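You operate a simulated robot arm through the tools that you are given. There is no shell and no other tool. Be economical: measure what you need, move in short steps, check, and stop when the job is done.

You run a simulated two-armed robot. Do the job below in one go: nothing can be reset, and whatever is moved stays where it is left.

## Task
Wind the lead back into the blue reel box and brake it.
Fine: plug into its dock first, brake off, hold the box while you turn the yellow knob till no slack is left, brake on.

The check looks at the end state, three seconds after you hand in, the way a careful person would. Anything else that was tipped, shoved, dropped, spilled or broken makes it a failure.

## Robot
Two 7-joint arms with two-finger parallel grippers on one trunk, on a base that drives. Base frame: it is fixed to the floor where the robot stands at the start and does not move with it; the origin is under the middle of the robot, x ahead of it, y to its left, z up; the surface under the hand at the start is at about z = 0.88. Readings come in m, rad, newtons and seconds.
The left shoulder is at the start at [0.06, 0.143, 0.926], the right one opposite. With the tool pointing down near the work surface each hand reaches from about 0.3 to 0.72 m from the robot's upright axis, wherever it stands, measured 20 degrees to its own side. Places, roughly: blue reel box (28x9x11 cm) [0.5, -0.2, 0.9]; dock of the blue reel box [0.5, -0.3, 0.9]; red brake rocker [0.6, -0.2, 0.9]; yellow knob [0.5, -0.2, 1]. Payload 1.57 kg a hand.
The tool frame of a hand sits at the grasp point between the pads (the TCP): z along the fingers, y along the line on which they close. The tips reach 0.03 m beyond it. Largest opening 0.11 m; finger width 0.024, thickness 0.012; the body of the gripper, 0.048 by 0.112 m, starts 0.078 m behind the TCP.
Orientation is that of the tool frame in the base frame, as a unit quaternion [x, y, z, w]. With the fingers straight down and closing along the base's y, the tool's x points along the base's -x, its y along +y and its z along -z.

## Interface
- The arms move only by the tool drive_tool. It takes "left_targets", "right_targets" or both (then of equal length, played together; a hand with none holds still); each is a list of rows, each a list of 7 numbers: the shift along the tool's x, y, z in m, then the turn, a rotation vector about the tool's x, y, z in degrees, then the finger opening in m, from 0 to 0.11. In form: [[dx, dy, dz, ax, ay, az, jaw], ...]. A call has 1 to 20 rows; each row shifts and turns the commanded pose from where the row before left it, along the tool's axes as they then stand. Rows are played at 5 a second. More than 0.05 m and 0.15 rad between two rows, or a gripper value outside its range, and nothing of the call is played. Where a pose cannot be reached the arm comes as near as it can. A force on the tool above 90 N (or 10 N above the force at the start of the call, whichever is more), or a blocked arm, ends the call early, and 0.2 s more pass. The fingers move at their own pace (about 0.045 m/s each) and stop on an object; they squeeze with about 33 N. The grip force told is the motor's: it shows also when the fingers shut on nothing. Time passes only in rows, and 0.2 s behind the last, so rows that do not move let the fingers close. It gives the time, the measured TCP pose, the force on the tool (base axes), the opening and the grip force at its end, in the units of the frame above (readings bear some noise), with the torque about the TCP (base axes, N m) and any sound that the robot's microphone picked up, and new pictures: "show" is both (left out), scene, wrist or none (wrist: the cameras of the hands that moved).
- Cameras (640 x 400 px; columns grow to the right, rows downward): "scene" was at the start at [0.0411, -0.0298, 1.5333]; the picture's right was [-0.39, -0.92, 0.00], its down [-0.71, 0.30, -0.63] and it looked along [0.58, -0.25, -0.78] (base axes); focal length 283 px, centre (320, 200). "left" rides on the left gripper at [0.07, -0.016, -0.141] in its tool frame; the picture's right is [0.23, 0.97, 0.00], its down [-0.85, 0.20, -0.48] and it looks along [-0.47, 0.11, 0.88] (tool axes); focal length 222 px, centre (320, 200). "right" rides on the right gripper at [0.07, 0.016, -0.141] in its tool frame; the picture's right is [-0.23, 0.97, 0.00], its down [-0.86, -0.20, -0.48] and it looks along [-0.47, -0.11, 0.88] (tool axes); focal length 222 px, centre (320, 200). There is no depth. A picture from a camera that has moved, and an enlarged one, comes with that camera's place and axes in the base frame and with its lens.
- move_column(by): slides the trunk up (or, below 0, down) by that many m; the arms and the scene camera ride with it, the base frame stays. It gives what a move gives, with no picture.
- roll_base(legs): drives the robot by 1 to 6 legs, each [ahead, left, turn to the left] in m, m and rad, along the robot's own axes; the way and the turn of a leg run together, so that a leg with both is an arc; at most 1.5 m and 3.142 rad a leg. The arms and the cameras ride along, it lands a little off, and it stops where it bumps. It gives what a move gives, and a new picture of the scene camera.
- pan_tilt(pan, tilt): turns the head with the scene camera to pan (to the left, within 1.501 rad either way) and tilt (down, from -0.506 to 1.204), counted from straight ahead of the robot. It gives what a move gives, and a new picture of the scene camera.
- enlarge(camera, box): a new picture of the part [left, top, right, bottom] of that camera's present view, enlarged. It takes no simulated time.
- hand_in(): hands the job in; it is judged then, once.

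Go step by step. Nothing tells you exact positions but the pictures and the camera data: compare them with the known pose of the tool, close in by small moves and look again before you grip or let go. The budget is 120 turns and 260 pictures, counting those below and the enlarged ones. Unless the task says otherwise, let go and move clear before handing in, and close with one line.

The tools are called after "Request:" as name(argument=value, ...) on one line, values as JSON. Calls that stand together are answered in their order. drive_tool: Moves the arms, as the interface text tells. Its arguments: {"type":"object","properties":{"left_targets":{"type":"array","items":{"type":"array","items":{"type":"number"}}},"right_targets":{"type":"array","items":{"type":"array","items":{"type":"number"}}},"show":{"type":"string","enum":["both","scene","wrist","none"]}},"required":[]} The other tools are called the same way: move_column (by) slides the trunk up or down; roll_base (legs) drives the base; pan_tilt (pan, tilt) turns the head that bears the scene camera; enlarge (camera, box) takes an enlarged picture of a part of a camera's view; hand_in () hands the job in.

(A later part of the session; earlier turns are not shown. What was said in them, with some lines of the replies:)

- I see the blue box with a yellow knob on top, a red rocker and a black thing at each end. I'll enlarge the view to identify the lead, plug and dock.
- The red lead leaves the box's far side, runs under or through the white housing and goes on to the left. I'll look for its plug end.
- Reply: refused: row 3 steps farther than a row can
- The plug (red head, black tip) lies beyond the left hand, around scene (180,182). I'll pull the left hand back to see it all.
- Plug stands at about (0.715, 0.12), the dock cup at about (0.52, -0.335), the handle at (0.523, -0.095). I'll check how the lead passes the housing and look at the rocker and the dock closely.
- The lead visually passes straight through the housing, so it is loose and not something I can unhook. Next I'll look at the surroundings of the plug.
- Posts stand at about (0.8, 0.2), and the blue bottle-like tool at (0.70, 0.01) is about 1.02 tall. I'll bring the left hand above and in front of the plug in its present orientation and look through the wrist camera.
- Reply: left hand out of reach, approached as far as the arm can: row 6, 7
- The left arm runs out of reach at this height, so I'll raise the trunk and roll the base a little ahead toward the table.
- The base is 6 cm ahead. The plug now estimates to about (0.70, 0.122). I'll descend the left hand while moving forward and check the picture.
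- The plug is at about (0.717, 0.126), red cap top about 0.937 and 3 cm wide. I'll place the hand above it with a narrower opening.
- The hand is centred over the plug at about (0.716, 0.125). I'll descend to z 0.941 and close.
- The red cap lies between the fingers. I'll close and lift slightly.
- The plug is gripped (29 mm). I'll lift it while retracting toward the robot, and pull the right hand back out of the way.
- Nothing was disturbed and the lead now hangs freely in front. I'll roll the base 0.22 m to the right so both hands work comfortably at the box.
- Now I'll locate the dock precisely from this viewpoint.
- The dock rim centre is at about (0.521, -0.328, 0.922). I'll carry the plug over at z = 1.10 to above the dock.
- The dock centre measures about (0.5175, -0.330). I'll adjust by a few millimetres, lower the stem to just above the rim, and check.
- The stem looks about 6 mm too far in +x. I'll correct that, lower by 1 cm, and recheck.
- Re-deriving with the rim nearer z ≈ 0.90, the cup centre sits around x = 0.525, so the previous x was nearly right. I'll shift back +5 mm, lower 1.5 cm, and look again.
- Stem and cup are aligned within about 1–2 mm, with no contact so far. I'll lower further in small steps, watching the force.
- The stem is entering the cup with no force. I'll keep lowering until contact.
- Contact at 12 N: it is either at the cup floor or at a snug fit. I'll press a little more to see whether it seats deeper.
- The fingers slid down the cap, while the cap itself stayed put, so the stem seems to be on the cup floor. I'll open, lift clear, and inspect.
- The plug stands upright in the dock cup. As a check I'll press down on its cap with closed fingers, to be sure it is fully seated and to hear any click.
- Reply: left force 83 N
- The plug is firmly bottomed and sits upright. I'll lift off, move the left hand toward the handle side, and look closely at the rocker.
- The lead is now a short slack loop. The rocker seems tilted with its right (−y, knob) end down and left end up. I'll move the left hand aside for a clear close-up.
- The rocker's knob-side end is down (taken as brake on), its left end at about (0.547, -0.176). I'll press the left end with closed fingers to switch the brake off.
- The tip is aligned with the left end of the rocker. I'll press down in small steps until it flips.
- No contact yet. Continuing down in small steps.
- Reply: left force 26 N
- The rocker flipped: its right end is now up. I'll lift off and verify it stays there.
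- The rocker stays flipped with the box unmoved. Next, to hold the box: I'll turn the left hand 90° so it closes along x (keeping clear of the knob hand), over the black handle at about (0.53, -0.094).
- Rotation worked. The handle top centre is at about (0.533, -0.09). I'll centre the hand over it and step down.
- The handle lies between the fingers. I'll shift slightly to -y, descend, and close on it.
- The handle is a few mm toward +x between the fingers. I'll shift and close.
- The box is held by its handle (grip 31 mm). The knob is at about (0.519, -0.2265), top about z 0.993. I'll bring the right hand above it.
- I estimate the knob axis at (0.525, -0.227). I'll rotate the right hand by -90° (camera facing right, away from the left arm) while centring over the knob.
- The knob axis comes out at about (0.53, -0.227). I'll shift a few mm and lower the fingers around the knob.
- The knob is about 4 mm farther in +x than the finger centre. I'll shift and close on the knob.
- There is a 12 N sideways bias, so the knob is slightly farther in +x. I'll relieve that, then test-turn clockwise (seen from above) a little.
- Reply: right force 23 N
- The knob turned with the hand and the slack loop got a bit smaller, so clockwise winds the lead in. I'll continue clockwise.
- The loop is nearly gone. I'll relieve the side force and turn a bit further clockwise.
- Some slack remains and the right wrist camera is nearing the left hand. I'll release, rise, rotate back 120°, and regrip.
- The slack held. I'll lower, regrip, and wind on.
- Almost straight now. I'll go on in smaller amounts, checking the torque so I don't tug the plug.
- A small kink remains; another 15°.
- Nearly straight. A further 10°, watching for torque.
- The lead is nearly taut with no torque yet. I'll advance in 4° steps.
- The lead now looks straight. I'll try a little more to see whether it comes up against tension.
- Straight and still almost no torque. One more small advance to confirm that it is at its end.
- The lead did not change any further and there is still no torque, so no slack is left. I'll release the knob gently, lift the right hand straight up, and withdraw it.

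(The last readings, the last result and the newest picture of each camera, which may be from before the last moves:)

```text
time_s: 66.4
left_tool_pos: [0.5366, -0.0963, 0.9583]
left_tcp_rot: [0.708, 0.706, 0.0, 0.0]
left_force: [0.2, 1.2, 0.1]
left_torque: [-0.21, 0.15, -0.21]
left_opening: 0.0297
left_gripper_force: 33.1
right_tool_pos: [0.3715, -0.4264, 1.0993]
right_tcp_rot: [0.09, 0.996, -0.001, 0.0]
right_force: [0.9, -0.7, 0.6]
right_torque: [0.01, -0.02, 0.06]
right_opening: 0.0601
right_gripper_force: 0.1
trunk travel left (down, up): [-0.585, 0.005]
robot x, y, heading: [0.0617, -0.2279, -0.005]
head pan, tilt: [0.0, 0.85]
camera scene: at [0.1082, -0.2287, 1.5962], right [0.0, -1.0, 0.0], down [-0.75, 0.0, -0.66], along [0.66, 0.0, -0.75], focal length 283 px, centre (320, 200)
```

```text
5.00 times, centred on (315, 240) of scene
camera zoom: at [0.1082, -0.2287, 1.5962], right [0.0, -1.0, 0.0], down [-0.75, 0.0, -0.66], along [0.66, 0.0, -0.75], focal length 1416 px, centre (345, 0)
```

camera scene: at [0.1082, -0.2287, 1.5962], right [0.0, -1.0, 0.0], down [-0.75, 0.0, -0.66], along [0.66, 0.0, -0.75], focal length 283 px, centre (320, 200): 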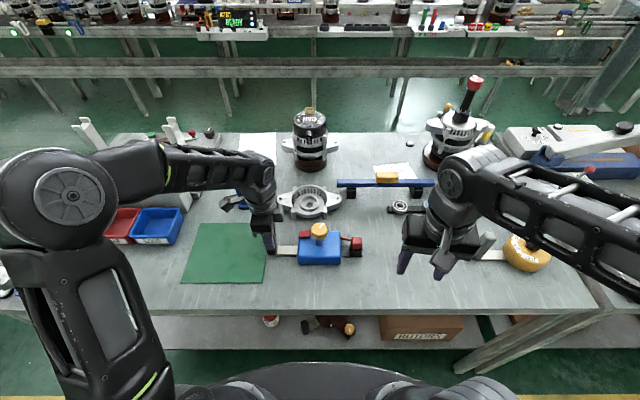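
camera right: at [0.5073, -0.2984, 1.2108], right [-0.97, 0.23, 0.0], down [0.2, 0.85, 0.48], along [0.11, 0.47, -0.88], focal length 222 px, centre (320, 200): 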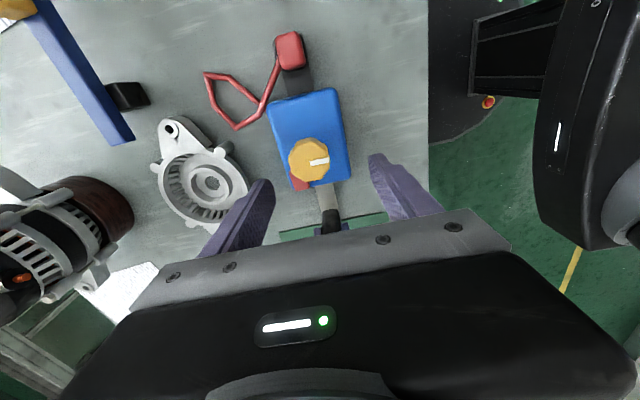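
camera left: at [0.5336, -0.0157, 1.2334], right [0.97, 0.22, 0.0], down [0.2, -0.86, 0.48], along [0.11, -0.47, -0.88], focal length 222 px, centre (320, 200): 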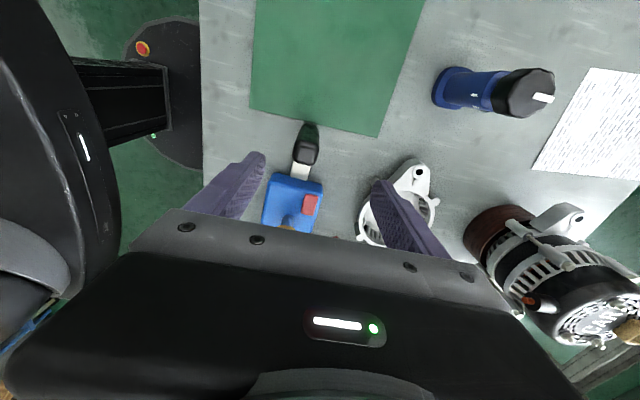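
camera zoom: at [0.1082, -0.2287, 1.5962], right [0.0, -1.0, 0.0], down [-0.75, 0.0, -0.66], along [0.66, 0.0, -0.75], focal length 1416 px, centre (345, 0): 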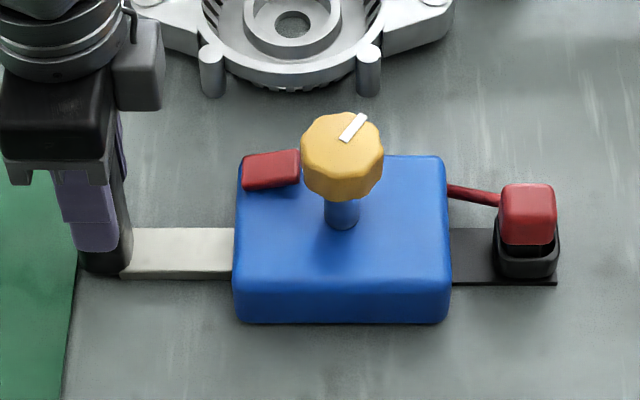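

The right hand is clear and the lead stayed straight. Now I'll release the handle with the left hand, rise, and rotate it back for pressing the rocker's knob-side end.

Request:
drive_tool(left_targets=[[0, 0, 0, 0, 0, 0, 0.05], [0, 0, 0, 0, 0, 0, 0.06], [0, 0, -0.04, 0, 0, 0, 0.06], [0, 0, -0.04, 0, 0, 0, 0.06], [0, 0, -0.04, 0, 0, 0, 0.06], [0, 0, 0, 0, 0, -8.2, 0.05], [0, 0, 0, 0, 0, -8.2, 0.05], [0, 0, 0, 0, 0, -8.2, 0.05], [0, 0, 0, 0, 0, -8.2, 0.05], [0, 0, 0, 0, 0, -8.2, 0.05], [0, 0, 0, 0, 0, -8.2, 0.05], [0, 0, 0, 0, 0, -8.2, 0.05], [0, 0, 0, 0, 0, -8.2, 0.05], [0, 0, 0, 0, 0, -8.2, 0.05], [0, 0, 0, 0, 0, -8.2, 0.05], [0, 0, 0, 0, 0, -8.0, 0.05], [-0.012, -0.035, 0, 0, 0, 0, 0.05], [-0.012, -0.038, 0, 0, 0, 0, 0.05], [0, 0, 0, 0, 0, 0, 0.05]], show="scene")

Request:
enlarge(camera="left", box=[220, 70, 420, 220])

Request:
enlarge(camera="scene", box=[255, 200, 375, 280])

```text
time_s: 70.4
left_tool_pos: [0.5617, -0.1652, 1.0771]
left_tcp_rot: [0.002, 1.0, 0.0, 0.001]
left_force: [-0.1, -0.2, -0.9]
left_torque: [-0.04, 0.01, -0.05]
left_opening: 0.05
left_gripper_force: 0.0
right_tool_pos: [0.3711, -0.4246, 1.1003]
right_tcp_rot: [0.089, 0.996, 0.0, 0.001]
right_force: [0.0, -0.3, 0.1]
right_torque: [0.01, 0.01, -0.01]
right_opening: 0.06
right_gripper_force: 0.2
trunk travel left (down, up): [-0.585, 0.005]
robot x, y, heading: [0.0571, -0.2306, -0.003]
head pan, tilt: [0.0, 0.85]
camera scene: at [0.1081, -0.2282, 1.5962], right [0.0, -1.0, 0.0], down [-0.75, 0.0, -0.66], along [0.66, 0.0, -0.75], focal length 283 px, centre (320, 200)
```

scene: 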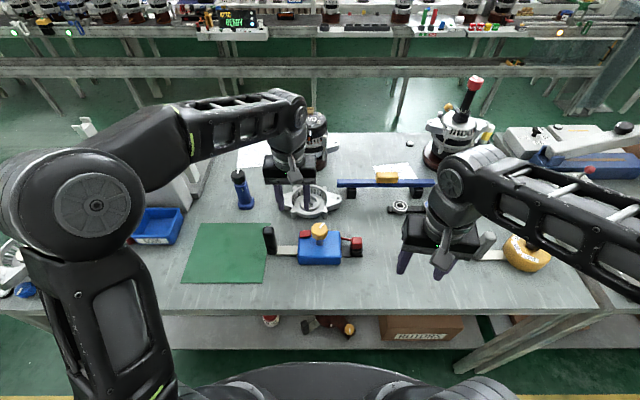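

```text
2.67 times, centred on (320, 145) of left
camera zoom: at [0.4916, -0.1814, 1.2171], right [-0.23, 0.97, 0.0], down [0.85, 0.2, 0.48], along [0.47, 0.11, -0.88], focal length 592 px, centre (320, 347)
```

zoom: 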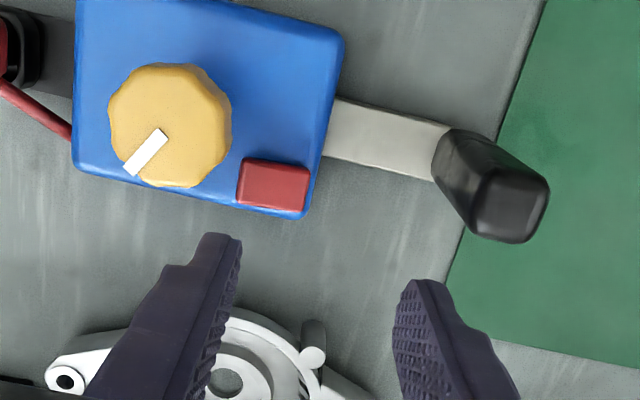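

```text
5.00 times, centred on (315, 240) of scene
camera zoom: at [0.1081, -0.2282, 1.5962], right [0.0, -1.0, 0.0], down [-0.75, 0.0, -0.66], along [0.66, 0.0, -0.75], focal length 1416 px, centre (345, 0)
```

zoom: 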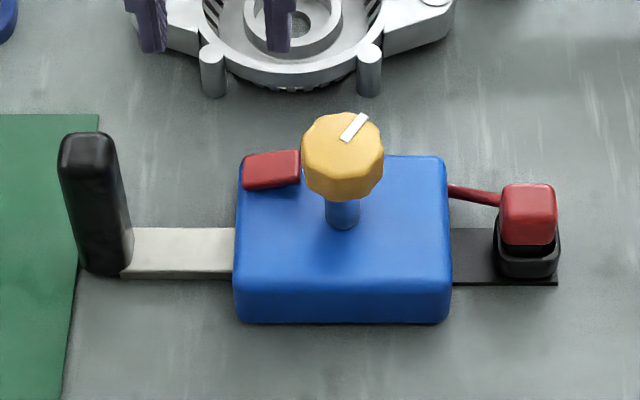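

The rocker's raised (knob-side) end is at about (0.562, -0.201). I'll press it with the single right finger of the slightly opened left hand, kept at x ≈ 0.566 to stay clear of the knob.

Request:
drive_tool(left_targets=[[-0.004, -0.004, 0, 0, 0, 0, 0.05], [0, 0, 0.03, 0, 0, 0, 0.05], [0, 0, 0.03, 0, 0, 0, 0.05], [0, 0, 0.02, 0, 0, 0, 0.05], [0, 0, 0, 0, 0, 0, 0.05]], show="none")

Request:
enlarge(camera="left", box=[220, 70, 420, 220])

Request:
enlarge(camera="scene", box=[280, 210, 340, 250])

```text
time_s: 71.6
left_tool_pos: [0.5641, -0.1705, 0.9964]
left_tcp_rot: [0.001, 1.0, 0.001, 0.0]
left_force: [0.2, 0.1, 0.2]
left_torque: [-0.02, -0.02, 0.0]
left_opening: 0.0501
left_gripper_force: 0.0
right_tool_pos: [0.372, -0.4251, 1.0999]
right_tcp_rot: [0.09, 0.996, 0.0, 0.0]
right_force: [0.4, -0.2, 0.3]
right_torque: [-0.01, -0.01, 0.01]
right_opening: 0.06
right_gripper_force: 0.0
trunk travel left (down, up): [-0.585, 0.005]
robot x, y, heading: [0.0608, -0.2271, -0.005]
head pan, tilt: [0.0, 0.85]
```

```text
2.67 times, centred on (320, 145) of left
camera zoom: at [0.4935, -0.1868, 1.1365], right [-0.22, 0.97, 0.0], down [0.86, 0.2, 0.48], along [0.47, 0.11, -0.88], focal length 592 px, centre (320, 347)
```

zoom: 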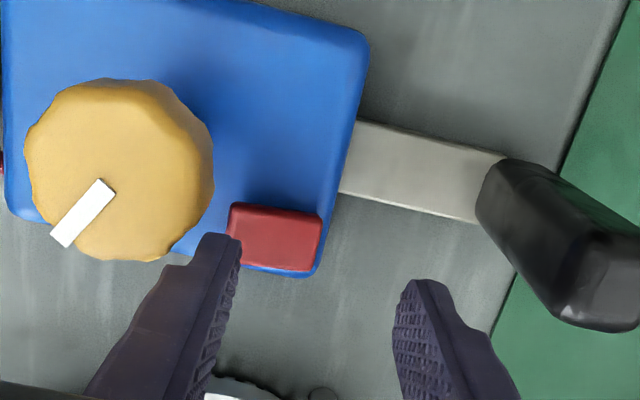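

```text
10.00 times, centred on (310, 230) of scene
camera zoom: at [0.1081, -0.2287, 1.5962], right [0.0, -1.0, 0.0], down [-0.75, 0.0, -0.66], along [0.66, 0.0, -0.75], focal length 2832 px, centre (420, -100)
```

zoom: 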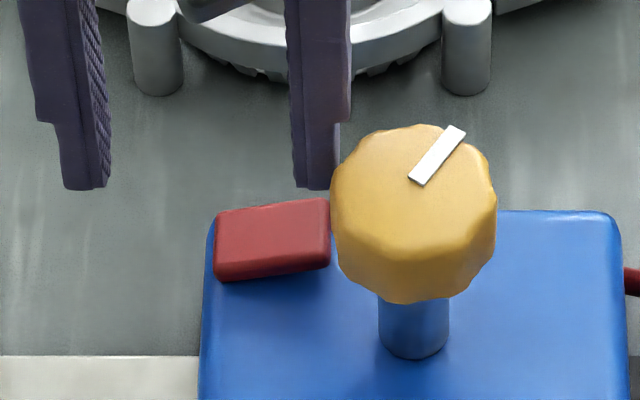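

The finger is over the raised end with a few mm clearance to the knob. I'll press down in small steps.

Request:
drive_tool(left_targets=[[0, 0.0015, 0.012, 0, 0, 0, 0.05], [0, 0, 0.006, 0, 0, 0, 0.05], [0, 0, 0.004, 0, 0, 0, 0.05], [0, 0, 0.004, 0, 0, 0, 0.05], [0, 0, 0.003, 0, 0, 0, 0.05], [0, 0, 0.003, 0, 0, 0, 0.05], [0, 0, 0, 0, 0, 0, 0.05]], show="none")

Request:
enlarge(camera="scene", box=[280, 210, 340, 250])

```text
time_s: 73.2
left_tool_pos: [0.5655, -0.1689, 0.9652]
left_tcp_rot: [0.0, 1.0, 0.0, 0.001]
left_force: [0.5, 0.1, 0.1]
left_torque: [-0.06, -0.04, 0.0]
left_opening: 0.0504
left_gripper_force: 0.1
right_tool_pos: [0.3718, -0.4257, 1.1009]
right_tcp_rot: [0.09, 0.996, 0.001, 0.0]
right_force: [0.7, -0.1, 0.9]
right_torque: [0.01, 0.02, 0.01]
right_opening: 0.06
right_gripper_force: 0.2
trunk travel left (down, up): [-0.585, 0.005]
robot x, y, heading: [0.0595, -0.2287, -0.004]
head pan, tilt: [0.0, 0.85]
```

```text
10.00 times, centred on (310, 230) of scene
camera zoom: at [0.1082, -0.2288, 1.5962], right [0.0, -1.0, 0.0], down [-0.75, 0.0, -0.66], along [0.66, 0.0, -0.75], focal length 2832 px, centre (420, -100)
```

zoom: 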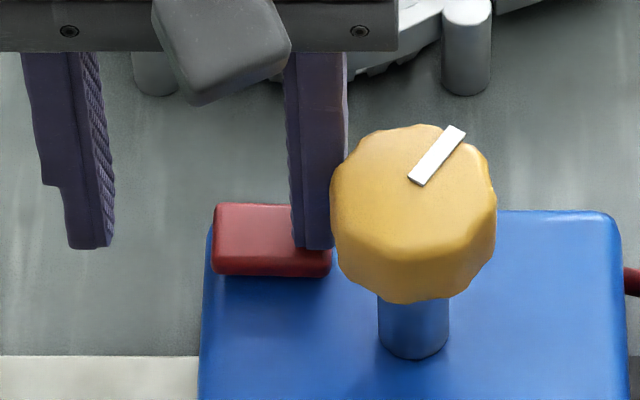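

The rocker is about level now. I'll press a bit further to snap it over.

Request:
drive_tool(left_targets=[[0, 0, 0.003, 0, 0, 0, 0.05], [0, 0, 0.003, 0, 0, 0, 0.05], [0, 0, 0.002, 0, 0, 0, 0.05], [0, 0, 0, 0, 0, 0, 0.05]], show="none")

Request:
enlarge(camera="scene", box=[280, 210, 340, 250])

```text
time_s: 74.2
left_tool_pos: [0.5646, -0.1718, 0.9647]
left_tcp_rot: [0.001, 1.0, -0.002, 0.007]
left_force: [-3.0, 4.5, 62.0]
left_torque: [-1.35, 0.66, -0.74]
left_opening: 0.0468
left_gripper_force: 0.0
right_tool_pos: [0.3681, -0.4252, 1.1011]
right_tcp_rot: [0.09, 0.996, 0.001, 0.001]
right_force: [-0.3, 0.8, -0.4]
right_torque: [0.02, -0.03, -0.02]
right_opening: 0.0602
right_gripper_force: 0.1
trunk travel left (down, up): [-0.585, 0.005]
robot x, y, heading: [0.0578, -0.2297, -0.001]
head pan, tilt: [0.0, 0.85]
```

```text
10.00 times, centred on (310, 230) of scene
camera zoom: at [0.1026, -0.2285, 1.597], right [0.0, -1.0, 0.0], down [-0.75, 0.0, -0.66], along [0.66, 0.0, -0.75], focal length 2832 px, centre (420, -100)
```

zoom: 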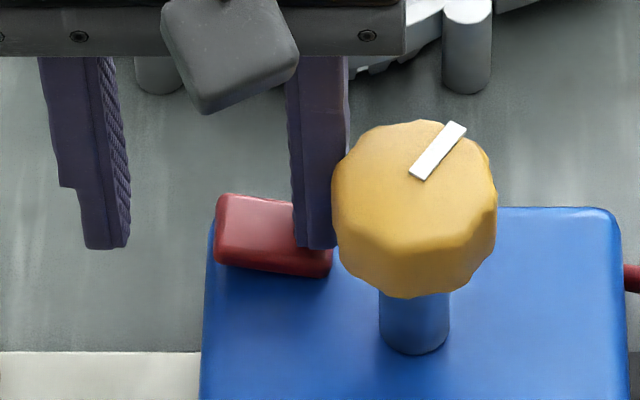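

The rocker flipped, with its right end down as at the start. I'll lift off and verify it stays.

Request:
drive_tool(left_targets=[[0, 0, -0.02, 0, 0, 0, 0.05], [0, 0, -0.04, 0, 0, 0, 0.05], [0, 0, -0.04, 0, 0, 0, 0.05], [0, 0, -0.03, 0, 0, 0, 0.05], [0.02, 0.04, 0, 0, 0, 0, 0.05], [0.02, 0.04, 0, 0, 0, 0, 0.05], [0.02, 0.04, 0, 0, 0, 0, 0.05], [0.03, 0.03, 0, 0, 0, 0, 0.05], [0.03, 0.03, 0, 0, 0, 0, 0.05], [0, 0, 0, 0, 0, 0, 0.05]], show="scene")

Request:
enlarge(camera="scene", box=[255, 205, 375, 280])

Request:
enlarge(camera="scene", box=[330, 220, 380, 260])

Request:
enlarge(camera="scene", box=[285, 215, 335, 250])

```text
time_s: 76.4
left_tool_pos: [0.4459, 0.0127, 1.0872]
left_tcp_rot: [0.002, 1.0, 0.001, -0.001]
left_force: [0.6, -0.2, 0.5]
left_torque: [-0.02, 0.02, -0.03]
left_opening: 0.05
left_gripper_force: 0.1
right_tool_pos: [0.3729, -0.4259, 1.1001]
right_tcp_rot: [0.09, 0.996, 0.0, 0.0]
right_force: [0.3, 0.1, 0.4]
right_torque: [0.01, -0.03, 0.05]
right_opening: 0.06
right_gripper_force: 0.0
trunk travel left (down, up): [-0.585, 0.005]
robot x, y, heading: [0.0605, -0.2266, 0.0]
head pan, tilt: [0.0, 0.85]
camera scene: at [0.1089, -0.2293, 1.5962], right [0.0, -1.0, 0.0], down [-0.75, 0.0, -0.66], along [0.66, 0.0, -0.75], focal length 283 px, centre (320, 200)
```

scene: 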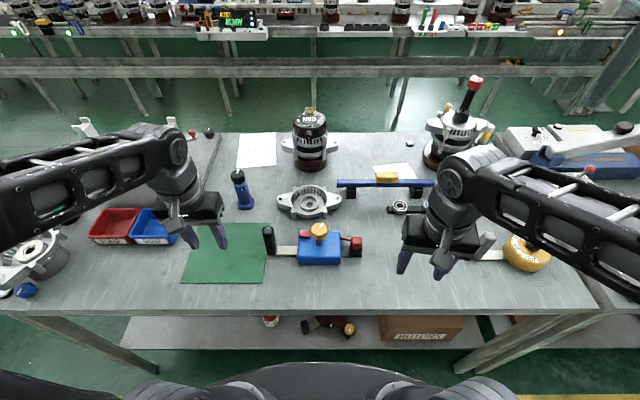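

```text
5.33 times, centred on (315, 242) of scene
camera zoom: at [0.1089, -0.2293, 1.5962], right [0.0, -1.0, 0.0], down [-0.75, 0.0, -0.66], along [0.66, 0.0, -0.75], focal length 1511 px, centre (347, -27)
```

zoom: 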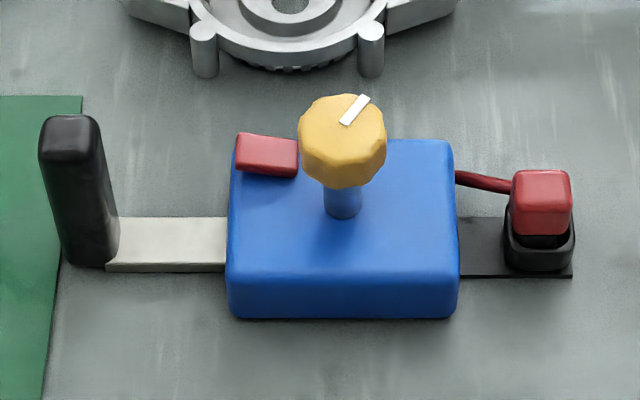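

```text
10.00 times, centred on (355, 240) of scene
camera zoom: at [0.1089, -0.2293, 1.5962], right [0.0, -1.0, 0.0], down [-0.75, 0.0, -0.66], along [0.66, 0.0, -0.75], focal length 2832 px, centre (-30, -200)
```

zoom: 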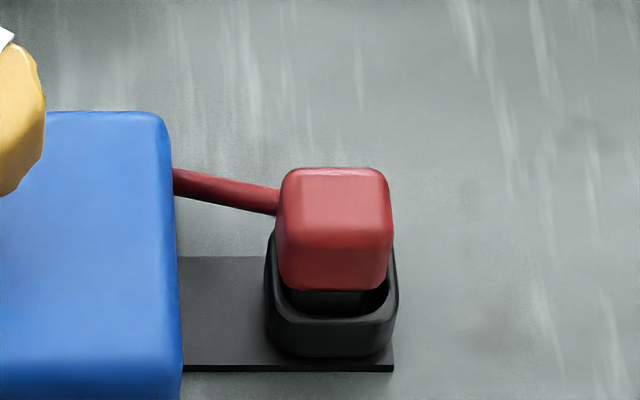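

```text
11.43 times, centred on (310, 232) of scene
camera zoom: at [0.1089, -0.2293, 1.5962], right [0.0, -1.0, 0.0], down [-0.75, 0.0, -0.66], along [0.66, 0.0, -0.75], focal length 3237 px, centre (434, -171)
```

zoom: 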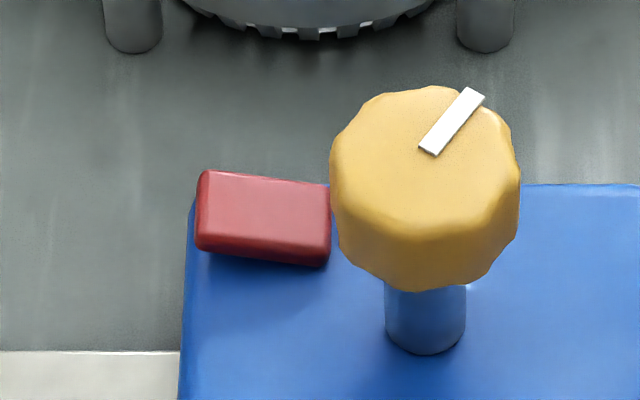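

The plug is upright in its dock, the lead is straight with no slack, and the rocker is back in its starting (braked) position. Both hands are clear and nothing else has moved, so I'm handing in.

Request:
hand_in()

```text
The job is handed in.
```

I handed the job in: the plug is in its dock, the lead is wound in with no slack, and the rocker is back on its brake side. I took that side from its position at the start, because it has no markings.
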